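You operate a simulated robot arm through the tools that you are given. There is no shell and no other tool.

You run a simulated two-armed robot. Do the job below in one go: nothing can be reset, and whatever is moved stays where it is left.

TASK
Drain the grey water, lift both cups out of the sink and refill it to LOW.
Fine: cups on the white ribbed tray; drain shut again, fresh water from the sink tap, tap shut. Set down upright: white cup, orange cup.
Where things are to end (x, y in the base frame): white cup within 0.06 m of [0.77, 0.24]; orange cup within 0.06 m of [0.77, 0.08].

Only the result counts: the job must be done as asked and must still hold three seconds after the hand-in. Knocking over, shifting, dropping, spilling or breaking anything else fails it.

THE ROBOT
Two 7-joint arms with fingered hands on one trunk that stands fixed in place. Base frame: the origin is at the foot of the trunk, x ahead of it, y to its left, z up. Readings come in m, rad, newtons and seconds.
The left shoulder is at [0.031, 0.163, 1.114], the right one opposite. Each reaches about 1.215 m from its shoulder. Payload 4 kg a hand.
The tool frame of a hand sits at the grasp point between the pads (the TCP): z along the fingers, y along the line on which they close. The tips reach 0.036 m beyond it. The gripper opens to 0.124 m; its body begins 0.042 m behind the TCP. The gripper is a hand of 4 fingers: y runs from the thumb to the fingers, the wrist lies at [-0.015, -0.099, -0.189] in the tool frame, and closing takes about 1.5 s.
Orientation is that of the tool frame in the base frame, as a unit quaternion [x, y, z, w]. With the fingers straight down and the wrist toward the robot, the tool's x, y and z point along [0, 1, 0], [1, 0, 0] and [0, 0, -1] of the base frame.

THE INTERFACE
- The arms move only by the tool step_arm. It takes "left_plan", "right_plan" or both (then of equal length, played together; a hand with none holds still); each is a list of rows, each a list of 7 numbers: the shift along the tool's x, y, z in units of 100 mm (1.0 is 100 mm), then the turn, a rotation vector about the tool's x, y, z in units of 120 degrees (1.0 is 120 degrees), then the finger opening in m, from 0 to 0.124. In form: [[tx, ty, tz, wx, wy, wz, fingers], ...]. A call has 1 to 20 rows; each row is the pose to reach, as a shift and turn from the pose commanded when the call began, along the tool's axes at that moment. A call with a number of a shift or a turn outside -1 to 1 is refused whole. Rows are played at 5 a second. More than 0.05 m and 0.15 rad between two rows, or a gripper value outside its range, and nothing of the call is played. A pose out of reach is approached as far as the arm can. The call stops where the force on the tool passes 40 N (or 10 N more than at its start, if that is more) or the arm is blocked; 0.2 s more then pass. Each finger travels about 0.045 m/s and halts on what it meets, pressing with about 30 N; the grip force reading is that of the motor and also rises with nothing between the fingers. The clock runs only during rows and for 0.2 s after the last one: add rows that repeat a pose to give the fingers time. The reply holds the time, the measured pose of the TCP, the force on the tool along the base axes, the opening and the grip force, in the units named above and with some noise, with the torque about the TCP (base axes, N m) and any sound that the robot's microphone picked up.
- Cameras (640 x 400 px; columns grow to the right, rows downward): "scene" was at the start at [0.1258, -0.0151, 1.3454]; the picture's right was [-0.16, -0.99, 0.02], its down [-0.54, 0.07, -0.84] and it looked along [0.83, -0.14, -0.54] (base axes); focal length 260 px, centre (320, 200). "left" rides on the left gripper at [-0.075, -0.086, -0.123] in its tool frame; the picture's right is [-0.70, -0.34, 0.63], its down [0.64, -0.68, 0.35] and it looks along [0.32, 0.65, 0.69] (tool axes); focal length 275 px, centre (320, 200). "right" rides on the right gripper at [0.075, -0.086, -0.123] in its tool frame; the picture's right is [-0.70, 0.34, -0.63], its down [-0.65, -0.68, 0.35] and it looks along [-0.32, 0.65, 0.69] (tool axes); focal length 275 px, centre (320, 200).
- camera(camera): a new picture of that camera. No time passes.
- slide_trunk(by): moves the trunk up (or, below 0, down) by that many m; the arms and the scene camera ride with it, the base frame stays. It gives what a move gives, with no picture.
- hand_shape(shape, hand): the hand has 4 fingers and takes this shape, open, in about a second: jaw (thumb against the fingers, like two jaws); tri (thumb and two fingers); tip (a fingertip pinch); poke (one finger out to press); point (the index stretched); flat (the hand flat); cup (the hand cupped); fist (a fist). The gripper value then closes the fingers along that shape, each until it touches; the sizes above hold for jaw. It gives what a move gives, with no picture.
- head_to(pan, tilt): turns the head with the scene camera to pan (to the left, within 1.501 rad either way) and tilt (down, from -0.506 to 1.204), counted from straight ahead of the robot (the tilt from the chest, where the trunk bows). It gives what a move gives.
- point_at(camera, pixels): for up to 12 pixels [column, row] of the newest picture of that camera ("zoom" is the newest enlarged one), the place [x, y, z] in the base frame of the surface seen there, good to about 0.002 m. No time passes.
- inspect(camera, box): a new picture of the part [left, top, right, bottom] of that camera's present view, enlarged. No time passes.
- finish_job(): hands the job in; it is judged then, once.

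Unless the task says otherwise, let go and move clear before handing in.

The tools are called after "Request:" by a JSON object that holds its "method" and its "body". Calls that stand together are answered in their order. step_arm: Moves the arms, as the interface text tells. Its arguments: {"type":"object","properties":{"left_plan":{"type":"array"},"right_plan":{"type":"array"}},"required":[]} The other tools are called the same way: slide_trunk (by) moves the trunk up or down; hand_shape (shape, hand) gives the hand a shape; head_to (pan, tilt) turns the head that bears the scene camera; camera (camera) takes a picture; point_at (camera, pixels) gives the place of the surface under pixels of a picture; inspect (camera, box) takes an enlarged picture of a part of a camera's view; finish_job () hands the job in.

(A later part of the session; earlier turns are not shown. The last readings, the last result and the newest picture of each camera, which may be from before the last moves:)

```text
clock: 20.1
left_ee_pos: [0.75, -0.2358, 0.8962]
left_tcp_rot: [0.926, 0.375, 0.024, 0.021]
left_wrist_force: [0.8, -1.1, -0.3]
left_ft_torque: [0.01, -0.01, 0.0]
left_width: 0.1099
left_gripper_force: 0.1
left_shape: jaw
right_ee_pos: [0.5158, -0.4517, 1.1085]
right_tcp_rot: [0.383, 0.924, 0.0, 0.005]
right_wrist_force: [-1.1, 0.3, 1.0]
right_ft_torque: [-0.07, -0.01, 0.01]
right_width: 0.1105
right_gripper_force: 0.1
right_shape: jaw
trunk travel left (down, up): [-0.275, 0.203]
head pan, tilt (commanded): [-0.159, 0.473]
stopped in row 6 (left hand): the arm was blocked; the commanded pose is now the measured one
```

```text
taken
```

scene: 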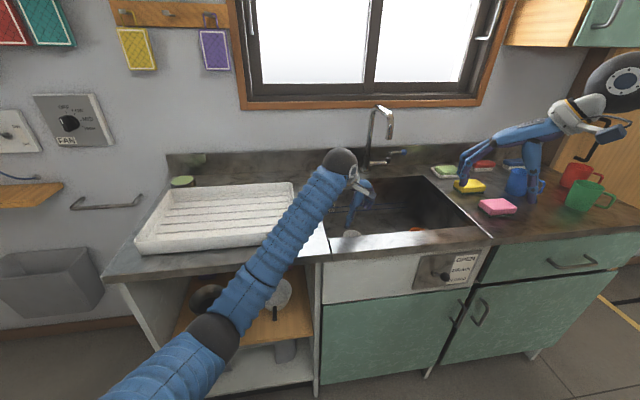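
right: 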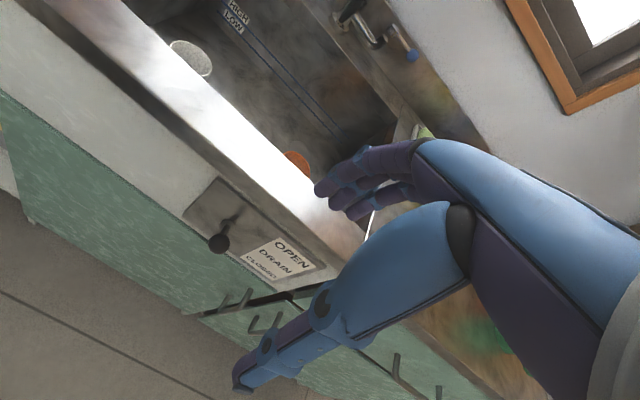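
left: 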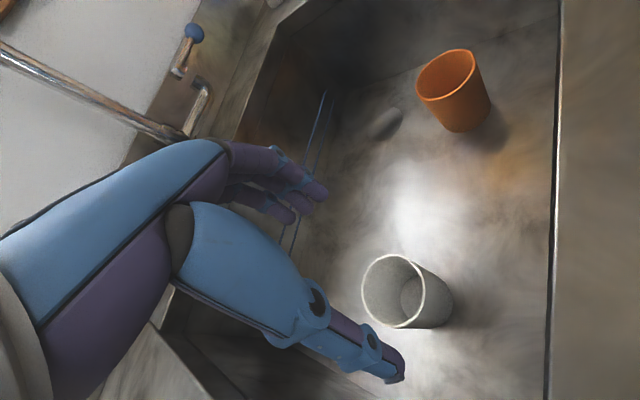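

The left arm was blocked at z≈0.896: its forearm leans on the counter front edge near scene (245,300). I'll raise the trunk by 0.2 m so the forearm comes in steeper, then recheck.

Request:
{"method": "slide_trunk", "body": {"by": 0.2}}

Request:
{"method": "camera", "body": {"camera": "scene"}}

Request:
{"method": "camera", "body": {"camera": "left"}}

```text
clock: 22.3
left_ee_pos: [0.7668, -0.2368, 1.0745]
left_tcp_rot: [0.926, 0.378, 0.011, 0.01]
left_wrist_force: [-0.7, -0.2, 0.0]
left_ft_torque: [0.01, 0.03, 0.0]
left_width: 0.1098
left_gripper_force: 0.0
left_shape: jaw
right_ee_pos: [0.534, -0.4555, 1.2981]
right_tcp_rot: [0.382, 0.924, -0.001, -0.004]
right_wrist_force: [0.6, -0.4, 0.0]
right_ft_torque: [0.0, 0.02, -0.01]
right_width: 0.1101
right_gripper_force: 0.1
right_shape: jaw
trunk travel left (down, up): [-0.475, 0.003]
head pan, tilt (commanded): [-0.159, 0.473]
```

```text
taken
```

scene: 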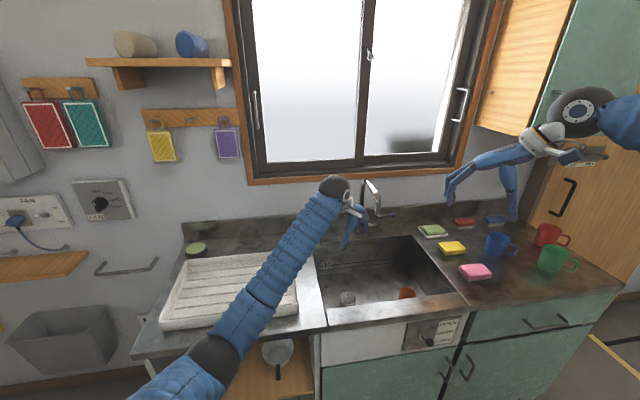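

```text
taken
```

left: 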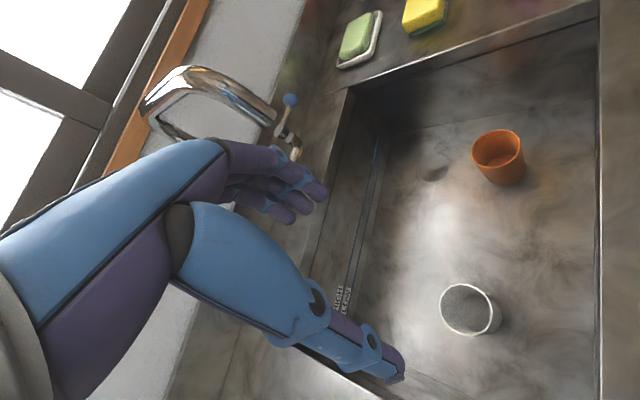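

Trunk is up; I'll verify the tray hasn't shifted and correct the left hand's small tilt and lateral offset while descending partway.

Request:
{"method": "point_at", "body": {"camera": "scene", "pixels": [[297, 308], [292, 300], [160, 322], [186, 260], [215, 285], [200, 290], [166, 305], [230, 275]]}}

Request:
{"method": "step_arm", "body": {"left_plan": [[0.042, -0.054, 0.1, 0.0128, -0.006, -0.005, 0.11], [0.042, -0.054, 0.3, 0.0128, -0.006, -0.005, 0.11], [0.042, -0.054, 0.5, 0.0128, -0.006, -0.005, 0.11], [0.042, -0.054, 0.7, 0.0128, -0.006, -0.005, 0.11], [0.042, -0.054, 0.9, 0.0128, -0.006, -0.005, 0.11], [0.042, -0.054, 0.9, 0.0128, -0.006, -0.005, 0.11]]}}

Request:
{"method": "camera", "body": {"camera": "scene"}}

```text
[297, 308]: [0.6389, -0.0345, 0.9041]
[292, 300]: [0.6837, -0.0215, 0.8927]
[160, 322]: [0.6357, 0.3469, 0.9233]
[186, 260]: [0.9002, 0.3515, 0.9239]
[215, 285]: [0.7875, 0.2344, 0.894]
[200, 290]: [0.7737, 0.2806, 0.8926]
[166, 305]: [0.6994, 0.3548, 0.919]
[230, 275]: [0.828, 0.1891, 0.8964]
```

```text
clock: 23.7
left_ee_pos: [0.7672, -0.2297, 0.9857]
left_tcp_rot: [0.924, 0.383, 0.001, 0.001]
left_wrist_force: [0.8, 0.0, 0.4]
left_ft_torque: [0.01, -0.02, -0.02]
left_width: 0.11
left_gripper_force: 0.0
left_shape: jaw
right_ee_pos: [0.534, -0.4557, 1.2982]
right_tcp_rot: [0.382, 0.924, 0.0, -0.002]
right_wrist_force: [-0.1, -0.2, -0.3]
right_ft_torque: [-0.04, 0.01, 0.02]
right_width: 0.1101
right_gripper_force: 0.0
right_shape: jaw
trunk travel left (down, up): [-0.475, 0.003]
head pan, tilt (commanded): [-0.159, 0.473]
```

```text
taken
```

scene: 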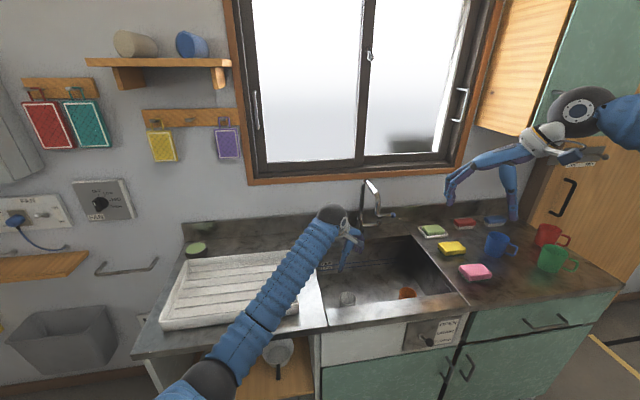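

The tray is unmoved (front edge x≈0.636, floor z≈0.892). I'll check the forearm's clearance over the counter edge before going lower.

Request:
{"method": "point_at", "body": {"camera": "scene", "pixels": [[245, 340], [255, 330], [265, 315], [275, 300], [290, 280], [305, 260], [320, 240], [235, 355], [210, 380], [330, 215], [280, 325], [295, 305]]}}

Request:
{"method": "inspect", "body": {"camera": "scene", "box": [180, 190, 420, 400]}}

```text
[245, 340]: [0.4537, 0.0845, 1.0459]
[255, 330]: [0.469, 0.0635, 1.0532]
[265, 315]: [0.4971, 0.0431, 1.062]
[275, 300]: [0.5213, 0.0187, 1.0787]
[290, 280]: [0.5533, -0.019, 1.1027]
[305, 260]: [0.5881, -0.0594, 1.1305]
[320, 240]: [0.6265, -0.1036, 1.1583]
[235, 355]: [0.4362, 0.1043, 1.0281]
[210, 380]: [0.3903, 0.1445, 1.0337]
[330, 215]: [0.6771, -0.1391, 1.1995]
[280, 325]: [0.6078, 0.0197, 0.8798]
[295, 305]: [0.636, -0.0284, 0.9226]
```

```text
1.90 times, centred on (300, 295) of scene
```

zoom: 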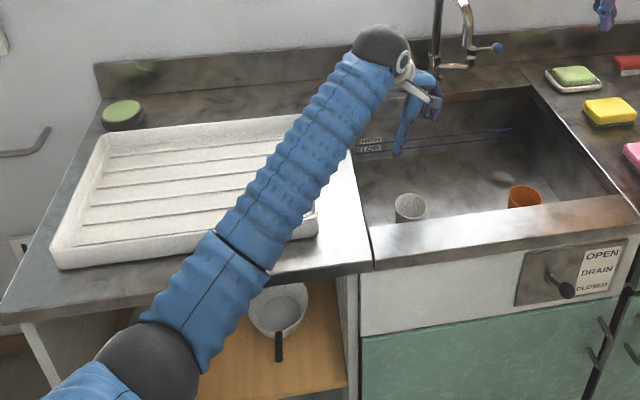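

The left forearm hangs with a low elbow, so at the grasp height it would rest on the counter/tray corner; the right arm's elbow swings outward and should enter the sink better. I'll retract the left arm upward and bring the right hand over the orange cup at (0.750,-0.469).

Request:
{"method": "step_arm", "body": {"left_plan": [[0, 0, -0.3, 0, 0, 0, 0.11], [0, 0, -0.6, 0, 0, 0, 0.11], [0, 0, -0.9, 0, 0, 0, 0.11], [0, 0, -1.0, 0, 0, 0, 0.11]], "right_plan": [[-0.2, 0.18, 0.1, 0, 0, 0, 0.11], [-0.4, 0.36, 0.3, 0, 0, 0, 0.11], [-0.6, 0.54, 0.5, 0, 0, 0, 0.11], [-0.81, 0.715, 0.7, 0, 0, 0, 0.11]]}}

Request:
{"method": "step_arm", "body": {"left_plan": [[0.2, -0.2, -0.3, 0, 0, 0, 0.11], [0.4, -0.4, -0.6, 0, 0, 0, 0.11], [0.6, -0.7, -0.9, 0, 0, 0, 0.11], [0.8, -0.99, -1.0, 0, 0, 0, 0.11]], "right_plan": [[-0.2, 0.18, 0.2, 0, 0, 0, 0.11], [-0.4, 0.36, 0.4, 0, 0, 0, 0.11], [-0.6, 0.54, 0.6, 0, 0, 0, 0.11], [-0.81, 0.715, 0.8, 0, 0, 0, 0.11]]}}

Request:
{"method": "camera", "body": {"camera": "scene"}}

Request:
{"method": "camera", "body": {"camera": "right"}}

```text
clock: 24.7
left_ee_pos: [0.7674, -0.2298, 1.084]
left_tcp_rot: [0.924, 0.383, 0.001, 0.0]
left_wrist_force: [-0.2, 0.5, 0.6]
left_ft_torque: [0.03, -0.01, 0.0]
left_width: 0.1098
left_gripper_force: 0.0
left_shape: jaw
right_ee_pos: [0.6412, -0.4613, 1.2265]
right_tcp_rot: [0.382, 0.924, -0.001, -0.003]
right_wrist_force: [-0.3, -0.1, 0.2]
right_ft_torque: [0.02, 0.02, -0.03]
right_width: 0.1101
right_gripper_force: 0.2
right_shape: jaw
trunk travel left (down, up): [-0.475, 0.003]
head pan, tilt (commanded): [-0.159, 0.473]
```

```text
clock: 25.7
left_ee_pos: [0.7535, -0.1025, 1.1852]
left_tcp_rot: [0.924, 0.382, 0.001, 0.0]
left_wrist_force: [0.5, 0.6, 0.5]
left_ft_torque: [-0.02, 0.03, 0.01]
left_width: 0.11
left_gripper_force: 0.0
left_shape: jaw
right_ee_pos: [0.749, -0.468, 1.1479]
right_tcp_rot: [0.383, 0.924, -0.002, -0.002]
right_wrist_force: [1.1, -0.4, 0.2]
right_ft_torque: [0.0, 0.03, 0.03]
right_width: 0.1098
right_gripper_force: 0.0
right_shape: jaw
trunk travel left (down, up): [-0.475, 0.003]
head pan, tilt (commanded): [-0.159, 0.473]
```

```text
taken
```

scene: 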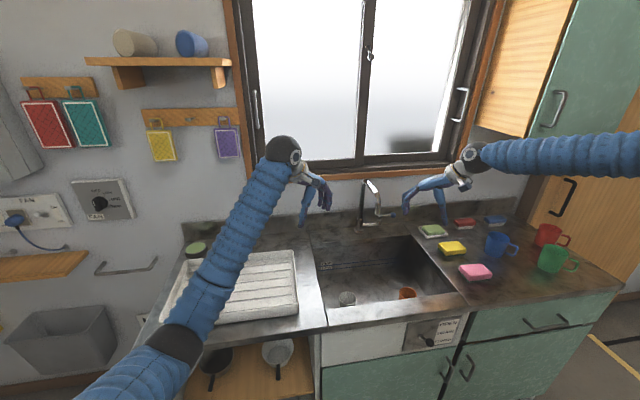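

```text
taken
```

right: 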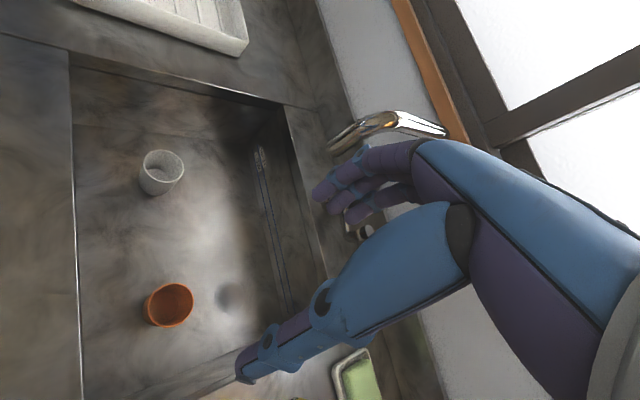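

The right arm's elbow is out to the side and high, which is good for reaching into the sink. I'll measure the orange cup's rim from the right camera (168,303).

Request:
{"method": "inspect", "body": {"camera": "right", "box": [120, 260, 220, 350]}}

Request:
{"method": "point_at", "body": {"camera": "zoom", "pixels": [[175, 225], [465, 180], [310, 112], [300, 290], [200, 160], [440, 140], [220, 280], [420, 260], [300, 200]]}}

Request:
{"method": "point_at", "body": {"camera": "scene", "pixels": [[620, 150], [540, 155], [480, 155], [440, 205], [408, 205], [374, 195]]}}

```text
4.44 times, centred on (170, 305) of right
```

zoom: 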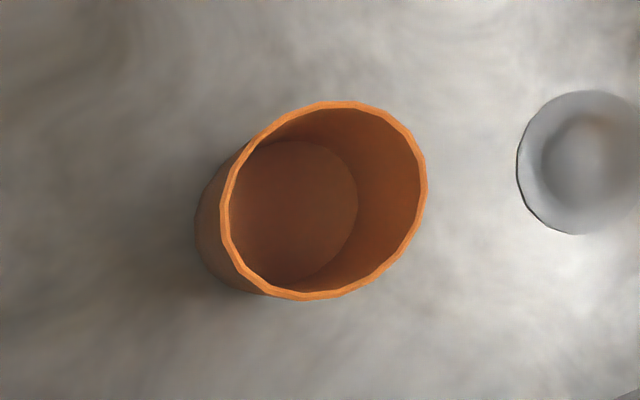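

```text
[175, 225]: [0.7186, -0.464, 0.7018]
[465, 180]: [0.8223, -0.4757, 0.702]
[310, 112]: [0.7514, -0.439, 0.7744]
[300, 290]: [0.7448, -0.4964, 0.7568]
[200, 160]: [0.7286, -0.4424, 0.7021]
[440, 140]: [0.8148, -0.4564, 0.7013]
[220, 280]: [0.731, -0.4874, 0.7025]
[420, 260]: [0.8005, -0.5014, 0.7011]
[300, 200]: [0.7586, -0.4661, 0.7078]
```

```text
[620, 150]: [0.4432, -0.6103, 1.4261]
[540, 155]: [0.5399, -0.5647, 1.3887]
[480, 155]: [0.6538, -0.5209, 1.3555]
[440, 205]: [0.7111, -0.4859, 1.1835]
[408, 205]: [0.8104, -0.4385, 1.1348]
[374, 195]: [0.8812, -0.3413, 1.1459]
```

Forearm is around z≈1.39–1.43, well clear. I'll sample the orange rim itself (zoom (224,205), (425,190), (345,104), (310,296)).

Request:
{"method": "point_at", "body": {"camera": "zoom", "pixels": [[224, 205], [424, 190], [345, 105], [310, 296], [240, 160], [405, 135], [245, 265], [390, 260], [285, 118], [420, 225]]}}

```text
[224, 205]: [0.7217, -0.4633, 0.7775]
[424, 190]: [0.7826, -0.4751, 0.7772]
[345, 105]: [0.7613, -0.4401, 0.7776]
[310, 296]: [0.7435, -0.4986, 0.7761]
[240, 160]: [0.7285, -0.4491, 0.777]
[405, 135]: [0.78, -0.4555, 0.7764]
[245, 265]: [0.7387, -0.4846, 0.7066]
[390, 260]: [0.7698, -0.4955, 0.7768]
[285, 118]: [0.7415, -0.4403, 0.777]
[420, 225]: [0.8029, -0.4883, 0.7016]
```

Orange cup centre ≈(0.752,-0.469). I'll descend the right hand toward it while moving the left arm away over the tray to the left.

Request:
{"method": "step_arm", "body": {"right_plan": [[-0.03, 0.014, 0.25, 0, 0, 0, 0.11], [-0.03, 0.014, 0.5, 0, 0, 0, 0.11], [-0.03, 0.014, 0.75, 0, 0, 0, 0.11], [-0.03, 0.014, 1.0, 0, 0, 0, 0.11]], "left_plan": [[0.25, -0.25, -0.1, 0, 0, 0, 0.11], [0.5, -0.5, -0.3, 0, 0, 0, 0.11], [0.75, -0.75, -0.5, 0, 0, 0, 0.11], [0.99, -0.99, -0.5, 0, 0, 0, 0.11]]}}

Request:
{"method": "step_arm", "body": {"right_plan": [[0, 0, 0.25, 0, 0, 0, 0.11], [0, 0, 0.5, 0, 0, 0, 0.11], [0, 0, 0.75, 0, 0, 0, 0.11], [0, 0, 1.0, 0, 0, 0, 0.11]], "left_plan": [[0.25, -0.25, 0, 0, 0, 0, 0.11], [0.5, -0.5, 0, 0, 0, 0, 0.11], [0.75, -0.75, 0, 0, 0, 0, 0.11], [0.99, -0.99, 0, 0, 0, 0, 0.11]]}}

Request:
{"method": "camera", "body": {"camera": "scene"}}

Request:
{"method": "camera", "body": {"camera": "right"}}

```text
clock: 26.7
left_ee_pos: [0.7526, 0.0373, 1.2345]
left_tcp_rot: [0.924, 0.383, 0.0, 0.0]
left_wrist_force: [-0.4, 0.0, -0.5]
left_ft_torque: [-0.05, 0.01, -0.01]
left_width: 0.11
left_gripper_force: 0.1
left_shape: jaw
right_ee_pos: [0.7546, -0.4693, 1.0469]
right_tcp_rot: [0.382, 0.924, -0.003, -0.003]
right_wrist_force: [0.8, 0.5, -0.5]
right_ft_torque: [-0.01, 0.01, 0.0]
right_width: 0.1101
right_gripper_force: 0.1
right_shape: jaw
trunk travel left (down, up): [-0.475, 0.003]
head pan, tilt (commanded): [-0.159, 0.473]
```

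```text
clock: 27.7
left_ee_pos: [0.7541, 0.1762, 1.2349]
left_tcp_rot: [0.924, 0.383, 0.0, 0.0]
left_wrist_force: [0.1, 0.0, -0.8]
left_ft_torque: [-0.04, -0.02, 0.0]
left_width: 0.1101
left_gripper_force: 0.0
left_shape: jaw
right_ee_pos: [0.7507, -0.4701, 0.9485]
right_tcp_rot: [0.383, 0.924, -0.001, -0.003]
right_wrist_force: [-0.4, 0.6, 0.0]
right_ft_torque: [0.04, 0.03, 0.0]
right_width: 0.1102
right_gripper_force: 0.0
right_shape: jaw
trunk travel left (down, up): [-0.475, 0.003]
head pan, tilt (commanded): [-0.159, 0.473]
```

```text
taken
```

scene: 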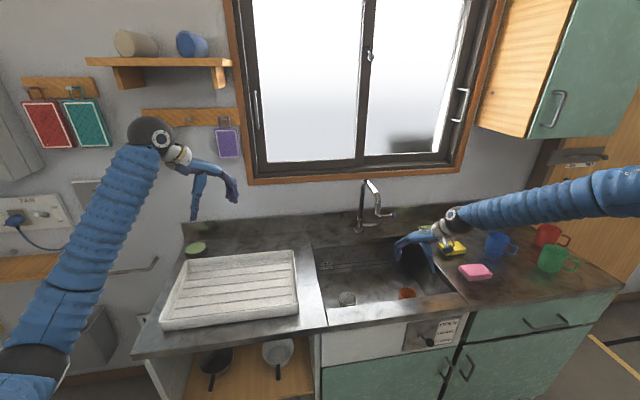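

```text
taken
```

right: 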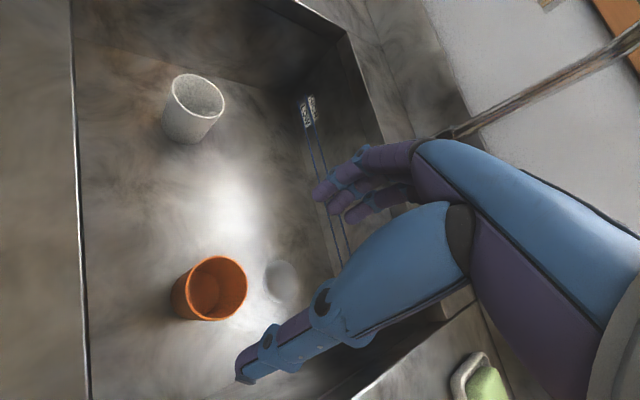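

The right hand is aligned above the orange cup (right-cam (210,287)). I'll check the forearm clearance against the sponges before the last descent.

Request:
{"method": "point_at", "body": {"camera": "scene", "pixels": [[476, 268], [462, 268], [452, 245], [440, 247], [470, 215], [500, 205], [560, 195], [450, 220], [600, 180], [435, 235]]}}

Request:
{"method": "inspect", "body": {"camera": "scene", "box": [360, 160, 640, 330]}}

```text
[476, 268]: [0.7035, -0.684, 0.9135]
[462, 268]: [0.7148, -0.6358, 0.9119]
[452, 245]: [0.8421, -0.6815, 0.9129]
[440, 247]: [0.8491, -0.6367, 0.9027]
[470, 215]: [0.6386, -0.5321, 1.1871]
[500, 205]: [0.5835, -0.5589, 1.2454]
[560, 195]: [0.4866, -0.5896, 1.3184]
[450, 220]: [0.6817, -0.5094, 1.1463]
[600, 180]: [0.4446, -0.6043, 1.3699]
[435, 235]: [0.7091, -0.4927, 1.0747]
```

```text
2.29 times, centred on (500, 245) of scene
```

zoom: 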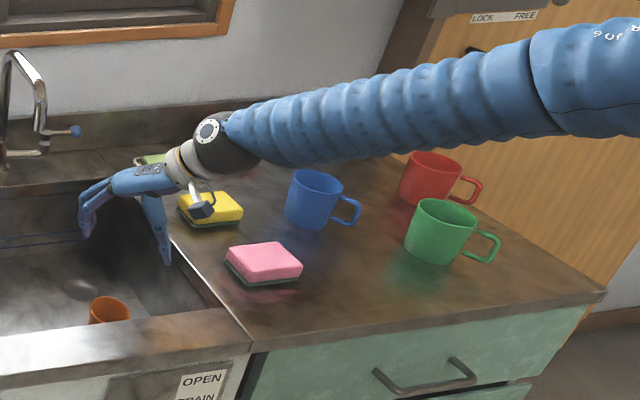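

The wrist camera sits 0.12 m above the TCP and with this yaw it would land on the front rim (x≈0.638). I'll rotate the right hand +65° about its tool z so the camera hangs over the open sink instead, then recheck.

Request:
{"method": "step_arm", "body": {"right_plan": [[0, 0, 0, 0, 0, 0.068, 0.11], [0, 0, 0, 0, 0, 0.136, 0.11], [0, 0, 0, 0, 0, 0.204, 0.11], [0, 0, 0, 0, 0, 0.272, 0.11], [0, 0, 0, 0, 0, 0.34, 0.11], [0, 0, 0, 0, 0, 0.408, 0.11], [0, 0, 0, 0, 0, 0.475, 0.11], [0, 0, 0, 0, 0, 0.5417, 0.11], [0, 0, 0, 0, 0, 0.5417, 0.11]], "left_plan": [[0.0, -0.1, 0, 0, 0, 0, 0.11], [0.0, -0.2, 0, 0, 0, 0, 0.11], [0.0, -0.3, 0, 0, 0, 0, 0.11], [0.0, -0.4, 0, 0, 0, 0, 0.11], [0.0, -0.5, 0, 0, 0, 0, 0.11], [0, -0.6, 0, 0, 0, 0, 0.11], [0, -0.7, 0, 0, 0, 0, 0.11], [0, -0.8, 0, 0, 0, 0, 0.11], [0, -1.0, 0, 0, 0, 0, 0.11]]}}

Request:
{"method": "camera", "body": {"camera": "right"}}

Request:
{"method": "camera", "body": {"camera": "scene"}}

```text
clock: 29.7
left_ee_pos: [0.684, 0.2482, 1.2385]
left_tcp_rot: [0.924, 0.383, 0.0, 0.001]
left_wrist_force: [0.1, -0.4, 0.4]
left_ft_torque: [0.0, 0.03, 0.03]
left_width: 0.1097
left_gripper_force: 0.0
left_shape: jaw
right_ee_pos: [0.7273, -0.5595, 0.9304]
right_tcp_rot: [0.787, 0.615, 0.034, -0.025]
right_wrist_force: [-0.1, 0.9, 0.1]
right_ft_torque: [0.01, 0.0, 0.02]
right_width: 0.1099
right_gripper_force: 0.0
right_shape: jaw
right hand out of reach, approached as far as the arm can: row 5, 6, 7, 8, 9
trunk travel left (down, up): [-0.475, 0.003]
head pan, tilt (commanded): [-0.159, 0.473]
```

```text
taken
```

right: 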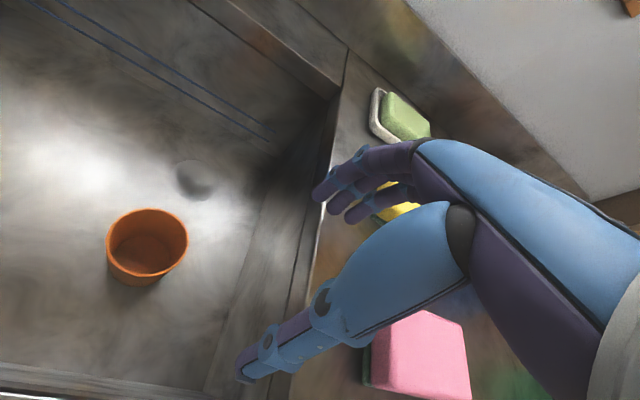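

```text
taken
```

scene: 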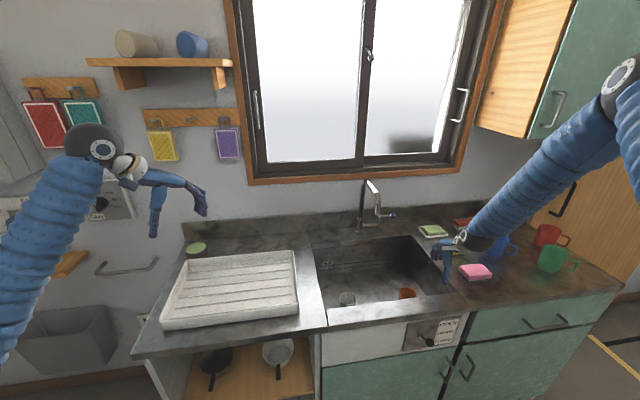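

The arm could not reach that yaw from this posture and drifted to (0.727,-0.560,0.930) over the right rim. I'll raise, then rotate the other way so the wrist points to −y (tool y along +y), which puts the camera inside the sink corner gap and suits the elbow-out posture.

Request:
{"method": "step_arm", "body": {"right_plan": [[0, 0, -0.35, 0, 0, 0, 0.11], [0, 0, -0.7, 0, 0, 0, 0.11], [0.07, 0, -0.7, 0.0029, -0.0021, -0.0666, 0.11], [0.14, 0, -0.7, 0.0058, -0.0042, -0.1332, 0.11], [0.21, 0, -0.7, 0.0086, -0.0063, -0.1998, 0.11], [0.28, 0, -0.7, 0.0115, -0.0085, -0.2665, 0.11], [0.36, 0, -0.7, 0.0144, -0.0106, -0.3331, 0.11], [0.44, 0, -0.7, 0.0173, -0.0127, -0.3997, 0.11], [0.52, 0, -0.7, 0.0201, -0.0148, -0.4663, 0.11], [0.6, 0, -0.7, 0.023, -0.0169, -0.5329, 0.11], [0.68, 0, -0.7, 0.0259, -0.019, -0.5995, 0.11], [0.76, 0, -0.7, 0.0288, -0.0212, -0.6662, 0.11], [0.83, 0.01, -0.7, 0.0316, -0.0233, -0.7328, 0.11], [0.9, 0.02, -0.7, 0.0345, -0.0254, -0.7994, 0.11], [0.934, 0.025, -0.7, 0.0374, -0.0275, -0.866, 0.11], [0.934, 0.025, -0.7, 0.0374, -0.0275, -0.866, 0.11]]}}

Request:
{"method": "camera", "body": {"camera": "right"}}

Request:
{"method": "camera", "body": {"camera": "scene"}}

```text
clock: 33.1
left_ee_pos: [0.6836, 0.2462, 1.2377]
left_tcp_rot: [0.924, 0.383, 0.001, 0.0]
left_wrist_force: [0.5, -0.5, 0.1]
left_ft_torque: [-0.01, -0.04, 0.02]
left_width: 0.11
left_gripper_force: 0.0
left_shape: jaw
right_ee_pos: [0.7525, -0.4769, 1.0114]
right_tcp_rot: [-0.002, 1.0, 0.001, 0.001]
right_wrist_force: [0.3, 0.3, 0.2]
right_ft_torque: [0.01, 0.01, -0.05]
right_width: 0.11
right_gripper_force: 0.0
right_shape: jaw
trunk travel left (down, up): [-0.475, 0.003]
head pan, tilt (commanded): [-0.159, 0.473]
```

```text
taken
```

right: 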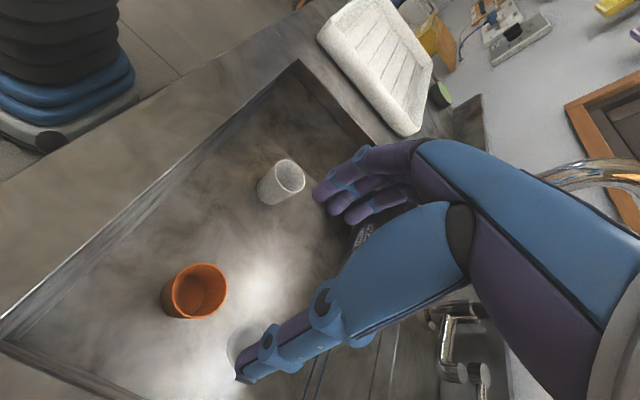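

```text
taken
```

scene: 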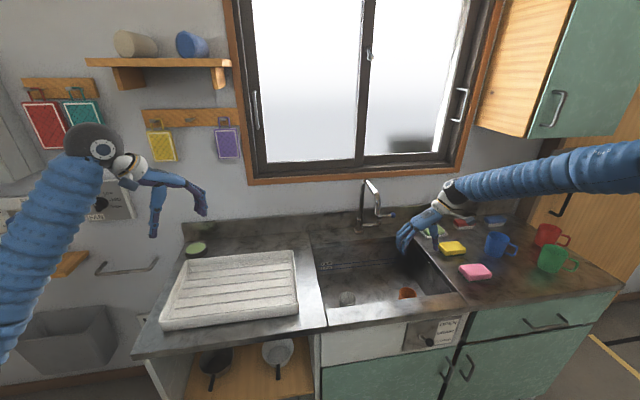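

Orientation with wrist toward −y achieved at (0.7525,-0.477,1.011). I'll descend 0.1 m with a small y correction, then check wrist and forearm clearance.

Request:
{"method": "step_arm", "body": {"right_plan": [[0, 0.04, 0.2, 0, 0, 0, 0.11], [0, 0.08, 0.4, 0, 0, 0, 0.11], [0, 0.08, 0.6, 0, 0, 0, 0.11], [0, 0.08, 0.8, 0, 0, 0, 0.11], [0, 0.08, 1.0, 0, 0, 0, 0.11], [0, 0.08, 1.0, 0, 0, 0, 0.11]]}}

Request:
{"method": "inspect", "body": {"camera": "scene", "box": [380, 160, 640, 330]}}

Request:
{"method": "camera", "body": {"camera": "right"}}

```text
clock: 34.5
left_ee_pos: [0.6835, 0.2479, 1.2375]
left_tcp_rot: [0.924, 0.383, 0.001, 0.0]
left_wrist_force: [0.1, 0.4, -0.1]
left_ft_torque: [0.0, 0.0, 0.0]
left_width: 0.11
left_gripper_force: 0.0
left_shape: jaw
right_ee_pos: [0.7146, -0.4667, 0.957]
right_tcp_rot: [-0.001, 1.0, -0.001, 0.0]
right_wrist_force: [-1.0, -0.1, 0.1]
right_ft_torque: [-0.02, -0.01, 0.01]
right_width: 0.1099
right_gripper_force: 0.1
right_shape: jaw
right hand out of reach, approached as far as the arm can: row 1, 2, 3, 4, 5, 6
trunk travel left (down, up): [-0.475, 0.003]
head pan, tilt (commanded): [-0.159, 0.473]
```

```text
2.35 times, centred on (510, 245) of scene
```

zoom: 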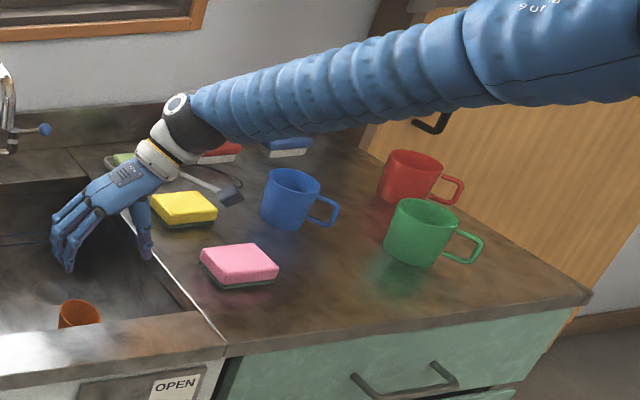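

```text
taken
```

right: 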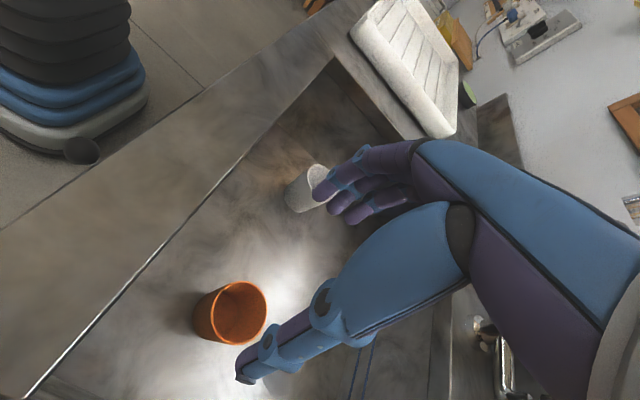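

That orientation is limited too: the hand stopped at (0.715,-0.467,0.957). I'll measure the wrist camera's body (zoom (232,192)) to learn how much clearance it really needs.

Request:
{"method": "point_at", "body": {"camera": "zoom", "pixels": [[232, 192], [228, 200], [240, 190], [225, 190], [238, 202], [205, 183], [190, 176], [150, 160], [180, 120], [120, 180], [150, 245], [70, 265]]}}

Request:
{"method": "inspect", "body": {"camera": "scene", "box": [390, 190, 490, 280]}}

```text
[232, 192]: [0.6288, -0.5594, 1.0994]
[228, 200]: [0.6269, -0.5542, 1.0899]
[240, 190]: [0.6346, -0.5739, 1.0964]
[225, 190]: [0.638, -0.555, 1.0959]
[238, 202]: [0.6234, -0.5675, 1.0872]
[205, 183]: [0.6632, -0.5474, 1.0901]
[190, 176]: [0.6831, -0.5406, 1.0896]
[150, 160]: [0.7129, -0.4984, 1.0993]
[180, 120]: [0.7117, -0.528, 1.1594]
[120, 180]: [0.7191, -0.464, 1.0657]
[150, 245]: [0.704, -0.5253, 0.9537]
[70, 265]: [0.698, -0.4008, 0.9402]
```

```text
4.44 times, centred on (440, 235) of scene
```

zoom: 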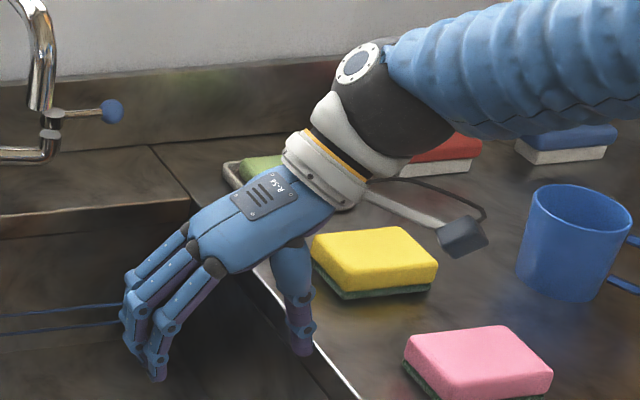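

The camera body's underside is about 0.11 m above the TCP, so gripping the cup near its top (TCP z≈0.785) leaves it ~14 mm above the rim at any yaw. I'll go back to the 45° yaw above the cup, pull the left arm back in front of the counter, and then use the trunk to lower the hand so the arm posture does not change.

Request:
{"method": "step_arm", "body": {"right_plan": [[-0.05, 0, -0.3, 0, 0, 0, 0.11], [-0.1, 0, -0.6, 0, 0, 0, 0.11], [-0.2, 0, -0.9, 0, 0, 0.0625, 0.11], [-0.3, 0, -0.9, 0, 0, 0.125, 0.11], [-0.37, -0.02, -0.9, 0, 0, 0.1875, 0.11], [-0.37, -0.02, -0.9, 0, 0, 0.25, 0.11], [-0.37, -0.02, -0.9, 0, 0, 0.3125, 0.11], [-0.37, -0.02, -0.9, 0, 0, 0.375, 0.11], [-0.37, -0.02, -0.9, 0, 0, 0.375, 0.11]], "left_plan": [[0, -0.2, 0, 0, 0, 0, 0.11], [0, -0.4, 0, 0, 0, 0, 0.11], [0, -0.6, 0, 0, 0, 0, 0.11], [0, -0.8, 0, 0, 0, 0, 0.11], [0, -1.0, 0, 0, 0, 0, 0.11], [0, -1.0, 0, 0, 0, 0, 0.11], [0, -1.0, 0, 0, 0, 0, 0.11], [0, -1.0, 0, 0, 0, 0, 0.11], [0, -1.0, 0, 0, 0, 0, 0.11]]}}

Request:
{"method": "step_arm", "body": {"left_plan": [[-0.1, -0.3, 0, 0, 0, 0, 0.11], [-0.2, -0.6, 0, 0, 0, 0, 0.11], [-0.3, -0.9, 0, 0, 0, 0, 0.11], [-0.4, -1.0, 0, 0, 0, 0, 0.11]]}}

Request:
{"method": "camera", "body": {"camera": "scene"}}

Request:
{"method": "camera", "body": {"camera": "right"}}

```text
clock: 36.5
left_ee_pos: [0.6128, 0.3177, 1.237]
left_tcp_rot: [0.924, 0.383, 0.001, -0.001]
left_wrist_force: [-0.7, 0.1, 0.3]
left_ft_torque: [-0.05, 0.05, -0.01]
left_width: 0.1098
left_gripper_force: 0.0
left_shape: jaw
right_ee_pos: [0.752, -0.4698, 1.0468]
right_tcp_rot: [0.384, 0.923, 0.001, -0.001]
right_wrist_force: [0.2, -0.1, -0.2]
right_ft_torque: [0.0, -0.03, 0.0]
right_width: 0.11
right_gripper_force: 0.1
right_shape: jaw
trunk travel left (down, up): [-0.475, 0.003]
head pan, tilt (commanded): [-0.159, 0.473]
```

```text
clock: 37.5
left_ee_pos: [0.5156, 0.3606, 1.2361]
left_tcp_rot: [0.924, 0.383, 0.001, 0.0]
left_wrist_force: [0.0, 0.5, -0.7]
left_ft_torque: [0.02, 0.01, -0.01]
left_width: 0.1099
left_gripper_force: 0.0
left_shape: jaw
right_ee_pos: [0.7494, -0.4692, 1.0467]
right_tcp_rot: [0.381, 0.924, 0.001, -0.001]
right_wrist_force: [0.0, 0.0, -0.5]
right_ft_torque: [0.01, 0.03, 0.02]
right_width: 0.1101
right_gripper_force: 0.0
right_shape: jaw
trunk travel left (down, up): [-0.475, 0.003]
head pan, tilt (commanded): [-0.159, 0.473]
```

```text
taken
```

scene: 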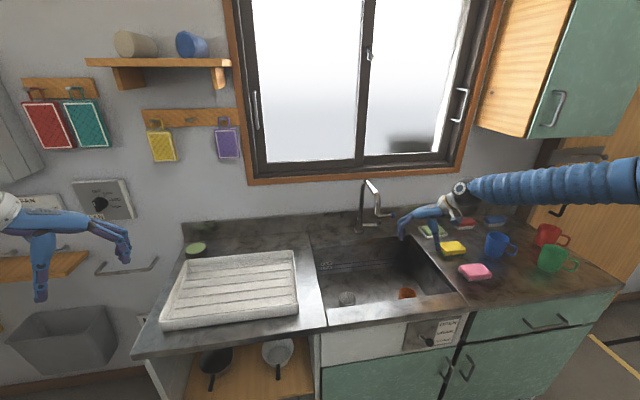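

```text
taken
```

right: 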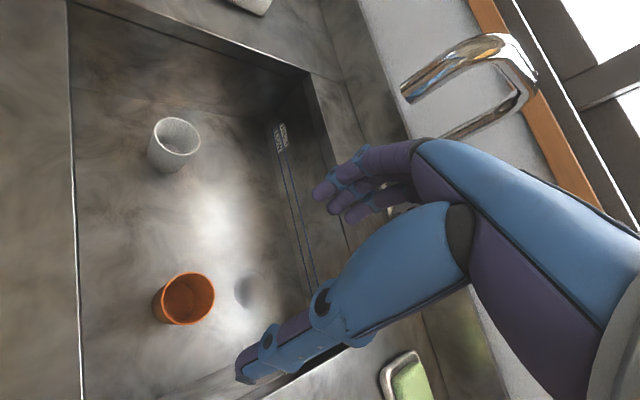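

Right hand is centred above the orange cup at (0.750,-0.469,1.047). I'll pull the left hand back a bit more and lower the trunk by 0.2 m first.

Request:
{"method": "step_arm", "body": {"left_plan": [[-0.2, -0.2, 0, 0, 0, 0, 0.11], [-0.4, -0.4, 0, 0, 0, 0, 0.11], [-0.6, -0.6, 0, 0, 0, 0, 0.11], [-0.7, -0.7, 0, 0, 0, 0, 0.11]], "right_plan": [[-0.01, 0.01, 0, 0, 0, 0, 0.11], [-0.01, 0.01, 0, 0, 0, 0, 0.11], [-0.01, 0.01, 0, 0, 0, 0, 0.11], [-0.01, 0.01, 0, 0, 0, 0, 0.11]]}}

Request:
{"method": "slide_trunk", "body": {"by": -0.2}}

Request:
{"method": "camera", "body": {"camera": "right"}}

Request:
{"method": "camera", "body": {"camera": "scene"}}

```text
clock: 38.5
left_ee_pos: [0.4142, 0.3594, 1.236]
left_tcp_rot: [0.924, 0.383, 0.001, 0.001]
left_wrist_force: [-0.8, 0.5, -0.4]
left_ft_torque: [-0.04, 0.0, -0.01]
left_width: 0.11
left_gripper_force: 0.0
left_shape: jaw
right_ee_pos: [0.7517, -0.4697, 1.0458]
right_tcp_rot: [0.382, 0.924, 0.0, 0.0]
right_wrist_force: [-0.1, 0.9, -0.7]
right_ft_torque: [-0.01, -0.03, -0.01]
right_width: 0.11
right_gripper_force: 0.0
right_shape: jaw
trunk travel left (down, up): [-0.475, 0.003]
head pan, tilt (commanded): [-0.159, 0.473]
```

```text
clock: 40.7
left_ee_pos: [0.4137, 0.3593, 1.0363]
left_tcp_rot: [0.924, 0.383, 0.001, 0.001]
left_wrist_force: [-1.2, 1.0, -0.2]
left_ft_torque: [0.02, 0.01, -0.02]
left_width: 0.1099
left_gripper_force: 0.0
left_shape: jaw
right_ee_pos: [0.7505, -0.4687, 0.8468]
right_tcp_rot: [0.382, 0.924, 0.001, 0.0]
right_wrist_force: [0.7, -0.2, 0.4]
right_ft_torque: [0.0, 0.04, 0.01]
right_width: 0.1101
right_gripper_force: 0.1
right_shape: jaw
trunk travel left (down, up): [-0.275, 0.203]
head pan, tilt (commanded): [-0.159, 0.473]
```

```text
taken
```

right: 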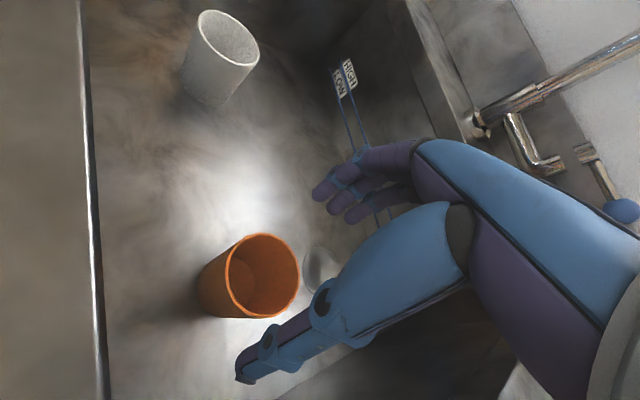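

```text
taken
```

scene: 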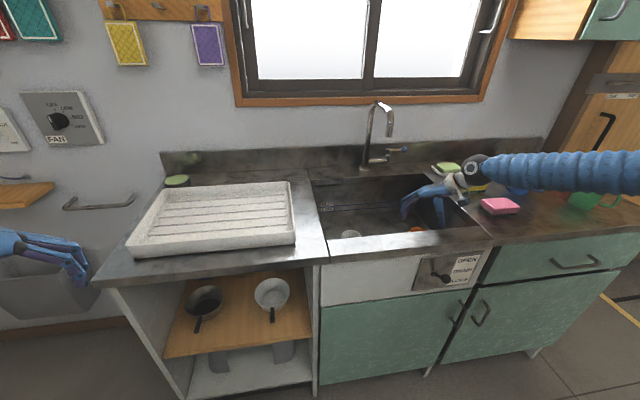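

The hand is well aligned (cup rim centre at right-cam (262,273), matching the projected grasp axis). I'll lower the trunk 0.064 m to z≈0.783 and check.

Request:
{"method": "slide_trunk", "body": {"by": -0.064}}

Request:
{"method": "camera", "body": {"camera": "right"}}

Request:
{"method": "inspect", "body": {"camera": "scene", "box": [360, 150, 560, 280]}}

```text
clock: 41.7
left_ee_pos: [0.4144, 0.3598, 0.9728]
left_tcp_rot: [0.924, 0.383, 0.001, 0.0]
left_wrist_force: [0.1, -0.1, 0.5]
left_ft_torque: [-0.01, -0.01, 0.0]
left_width: 0.1098
left_gripper_force: 0.0
left_shape: jaw
right_ee_pos: [0.7506, -0.4689, 0.7832]
right_tcp_rot: [0.382, 0.924, 0.001, 0.0]
right_wrist_force: [1.0, 0.0, -0.2]
right_ft_torque: [0.01, -0.02, -0.03]
right_width: 0.11
right_gripper_force: 0.0
right_shape: jaw
trunk travel left (down, up): [-0.211, 0.267]
head pan, tilt (commanded): [-0.159, 0.473]
```

```text
taken
```

right: 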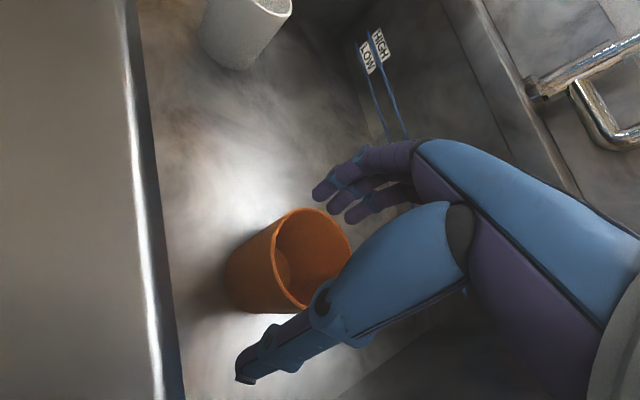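

```text
3.08 times, centred on (460, 215) of scene
```

zoom: 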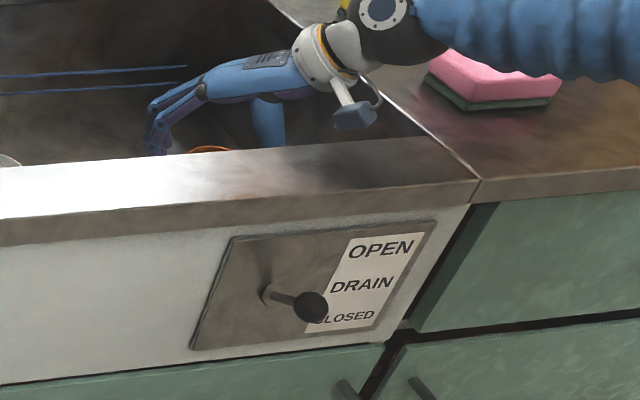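

The hand straddles the cup, with the camera box just above the rim. I'll close the fingers and hold.

Request:
{"method": "step_arm", "body": {"right_plan": [[0, 0, 0, 0, 0, 0, 0.095], [0, 0, 0, 0, 0, 0, 0.08], [0, 0, 0, 0, 0, 0, 0.07], [0, 0, 0, 0, 0, 0, 0.06], [0, 0, 0, 0, 0, 0, 0.05], [0, 0, 0, 0, 0, 0, 0.04], [0, 0, 0, 0, 0, 0, 0.03], [0, 0, 0, 0, 0, 0, 0.03], [0, 0, 0, 0, 0, 0, 0.03]]}}

Request:
{"method": "camera", "body": {"camera": "right"}}

```text
clock: 43.7
left_ee_pos: [0.4151, 0.3595, 0.9707]
left_tcp_rot: [0.924, 0.383, 0.001, 0.0]
left_wrist_force: [0.7, -0.1, -0.6]
left_ft_torque: [0.01, 0.01, 0.03]
left_width: 0.1099
left_gripper_force: 0.1
left_shape: jaw
right_ee_pos: [0.7506, -0.4681, 0.7832]
right_tcp_rot: [0.382, 0.924, 0.001, 0.001]
right_wrist_force: [-0.3, -0.4, 7.3]
right_ft_torque: [0.11, -0.12, 0.01]
right_width: 0.0816
right_gripper_force: 30.0
right_shape: jaw
trunk travel left (down, up): [-0.211, 0.267]
head pan, tilt (commanded): [-0.159, 0.473]
```

```text
taken
```

right: 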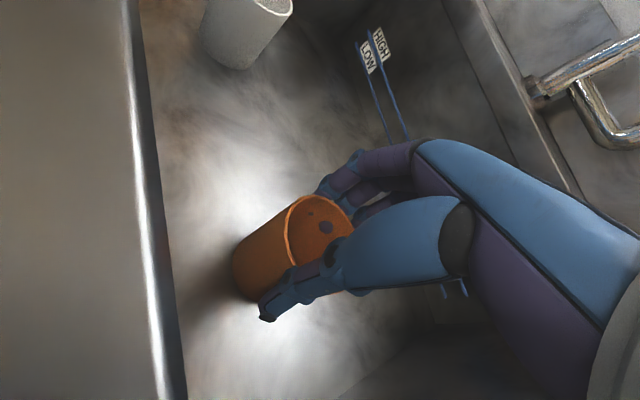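

The fingers closed with 30 N at width 0.082. I'll zoom in to check the contact on the cup, since there's a dark spot inside at (326,227).

Request:
{"method": "inspect", "body": {"camera": "right", "box": [220, 140, 420, 340]}}

```text
2.00 times, centred on (320, 240) of right
```

zoom: 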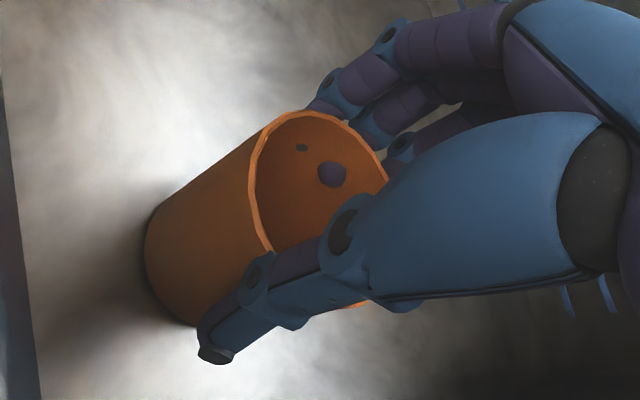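

The grip looks good: thumb one side, fingers opposite, cup upright. I'll lift slightly with the trunk and check the cup follows.

Request:
{"method": "slide_trunk", "body": {"by": 0.04}}

Request:
{"method": "inspect", "body": {"camera": "right", "box": [160, 100, 480, 380]}}

```text
clock: 44.5
left_ee_pos: [0.4156, 0.3587, 1.0106]
left_tcp_rot: [0.924, 0.383, 0.0, -0.001]
left_wrist_force: [-0.5, 0.2, 0.4]
left_ft_torque: [-0.02, 0.04, 0.01]
left_width: 0.11
left_gripper_force: 0.1
left_shape: jaw
right_ee_pos: [0.75, -0.4693, 0.8217]
right_tcp_rot: [0.382, 0.924, 0.0, -0.001]
right_wrist_force: [0.3, 0.6, -0.6]
right_ft_torque: [0.02, 0.02, -0.01]
right_width: 0.0818
right_gripper_force: 30.1
right_shape: jaw
trunk travel left (down, up): [-0.251, 0.227]
head pan, tilt (commanded): [-0.159, 0.473]
```

```text
1.43 times, centred on (320, 240) of right
```

zoom: 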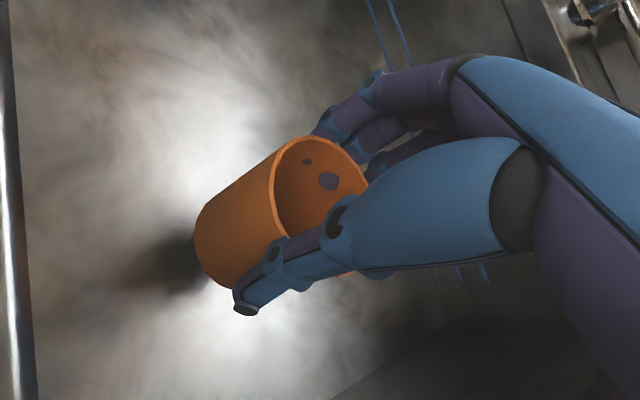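

The cup is held and rising with the hand. I'll raise the trunk the remaining 0.22 m to clear the rim.

Request:
{"method": "slide_trunk", "body": {"by": 0.22}}

Request:
{"method": "camera", "body": {"camera": "scene"}}

Request:
{"method": "camera", "body": {"camera": "right"}}

```text
clock: 46.9
left_ee_pos: [0.4147, 0.36, 1.2308]
left_tcp_rot: [0.924, 0.382, 0.0, 0.001]
left_wrist_force: [0.3, 0.9, 0.5]
left_ft_torque: [-0.02, -0.02, -0.01]
left_width: 0.1099
left_gripper_force: 0.1
left_shape: jaw
right_ee_pos: [0.7507, -0.4695, 1.042]
right_tcp_rot: [0.382, 0.924, 0.0, -0.001]
right_wrist_force: [0.3, -0.2, -0.6]
right_ft_torque: [0.0, 0.01, -0.02]
right_width: 0.0813
right_gripper_force: 29.8
right_shape: jaw
trunk travel left (down, up): [-0.471, 0.007]
head pan, tilt (commanded): [-0.159, 0.473]
```

```text
taken
```

scene: 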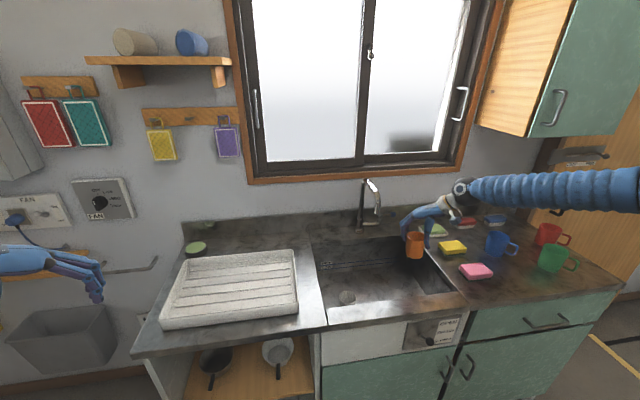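

```text
taken
```

right: 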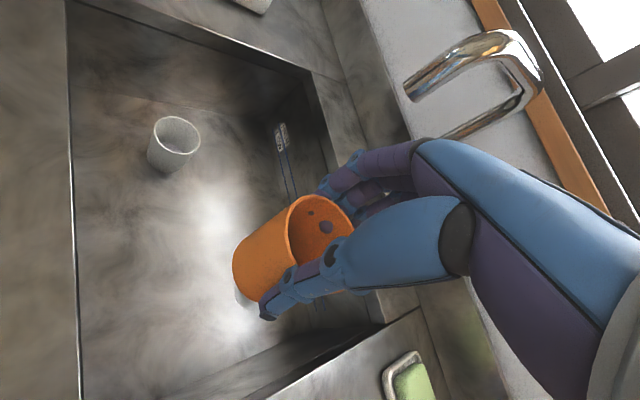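

The orange cup is clear at scene (415,245), upright. I'll pull it back away from the tap and raise slightly, then carry it left toward the tray.

Request:
{"method": "step_arm", "body": {"right_plan": [[0.16, -0.16, -0.1, 0, 0, 0, 0.03], [0.32, -0.32, -0.2, 0, 0, 0, 0.03], [0.48, -0.48, -0.3, 0, 0, 0, 0.03], [0.64, -0.64, -0.3, 0, 0, 0, 0.03]]}}

Request:
{"method": "step_arm", "body": {"right_plan": [[0.2, 0.2, 0, 0, 0, 0, 0.03], [0.4, 0.4, 0, 0, 0, 0, 0.03], [0.6, 0.6, 0, 0, 0, 0, 0.03], [0.8, 0.8, 0, 0, 0, 0, 0.03], [0.97, 0.97, 0, 0, 0, 0, 0.03]]}}

Request:
{"method": "step_arm", "body": {"right_plan": [[0.2, 0.2, 0, 0, 0, 0, 0.03], [0.4, 0.4, 0, 0, 0, 0, 0.03], [0.6, 0.6, 0, 0, 0, 0, 0.03], [0.8, 0.8, 0, 0, 0, 0, 0.03], [0.97, 0.97, 0, 0, 0, 0, 0.03]]}}

Request:
{"method": "camera", "body": {"camera": "scene"}}

```text
clock: 47.9
left_ee_pos: [0.4126, 0.359, 1.2319]
left_tcp_rot: [0.924, 0.383, 0.001, 0.0]
left_wrist_force: [0.4, 0.5, 0.3]
left_ft_torque: [-0.03, -0.02, 0.0]
left_width: 0.1099
left_gripper_force: 0.1
left_shape: jaw
right_ee_pos: [0.6606, -0.4672, 1.0725]
right_tcp_rot: [0.381, 0.924, 0.001, 0.0]
right_wrist_force: [-0.4, -0.2, -0.6]
right_ft_torque: [-0.03, -0.06, 0.03]
right_width: 0.0815
right_gripper_force: 30.1
right_shape: jaw
trunk travel left (down, up): [-0.471, 0.007]
head pan, tilt (commanded): [-0.159, 0.473]
```

```text
clock: 49.0
left_ee_pos: [0.4156, 0.3602, 1.2314]
left_tcp_rot: [0.924, 0.383, 0.0, 0.0]
left_wrist_force: [0.1, -0.5, -0.8]
left_ft_torque: [-0.01, 0.01, 0.02]
left_width: 0.1098
left_gripper_force: 0.0
left_shape: jaw
right_ee_pos: [0.6598, -0.33, 1.0713]
right_tcp_rot: [0.381, 0.924, 0.0, -0.001]
right_wrist_force: [0.5, -0.6, -0.8]
right_ft_torque: [0.0, -0.02, 0.03]
right_width: 0.0814
right_gripper_force: 30.2
right_shape: jaw
trunk travel left (down, up): [-0.471, 0.007]
head pan, tilt (commanded): [-0.159, 0.473]
```

```text
clock: 50.2
left_ee_pos: [0.4158, 0.3605, 1.2313]
left_tcp_rot: [0.924, 0.382, 0.0, 0.001]
left_wrist_force: [-0.1, 0.4, 0.5]
left_ft_torque: [0.0, 0.0, 0.0]
left_width: 0.1098
left_gripper_force: 0.0
left_shape: jaw
right_ee_pos: [0.6595, -0.195, 1.074]
right_tcp_rot: [0.382, 0.924, 0.001, 0.0]
right_wrist_force: [-0.2, 0.9, -0.7]
right_ft_torque: [0.0, 0.0, 0.01]
right_width: 0.0816
right_gripper_force: 30.3
right_shape: jaw
trunk travel left (down, up): [-0.471, 0.007]
head pan, tilt (commanded): [-0.159, 0.473]
```

```text
taken
```

scene: 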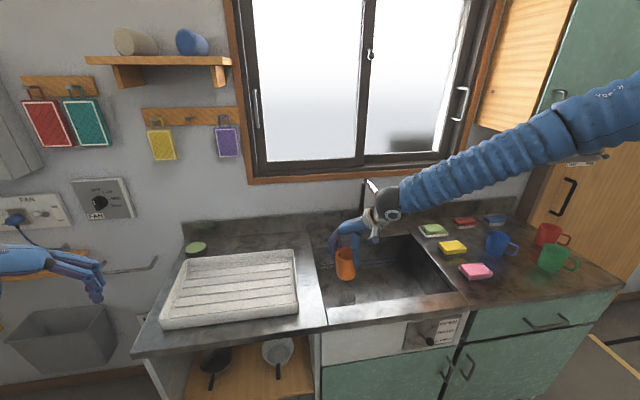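

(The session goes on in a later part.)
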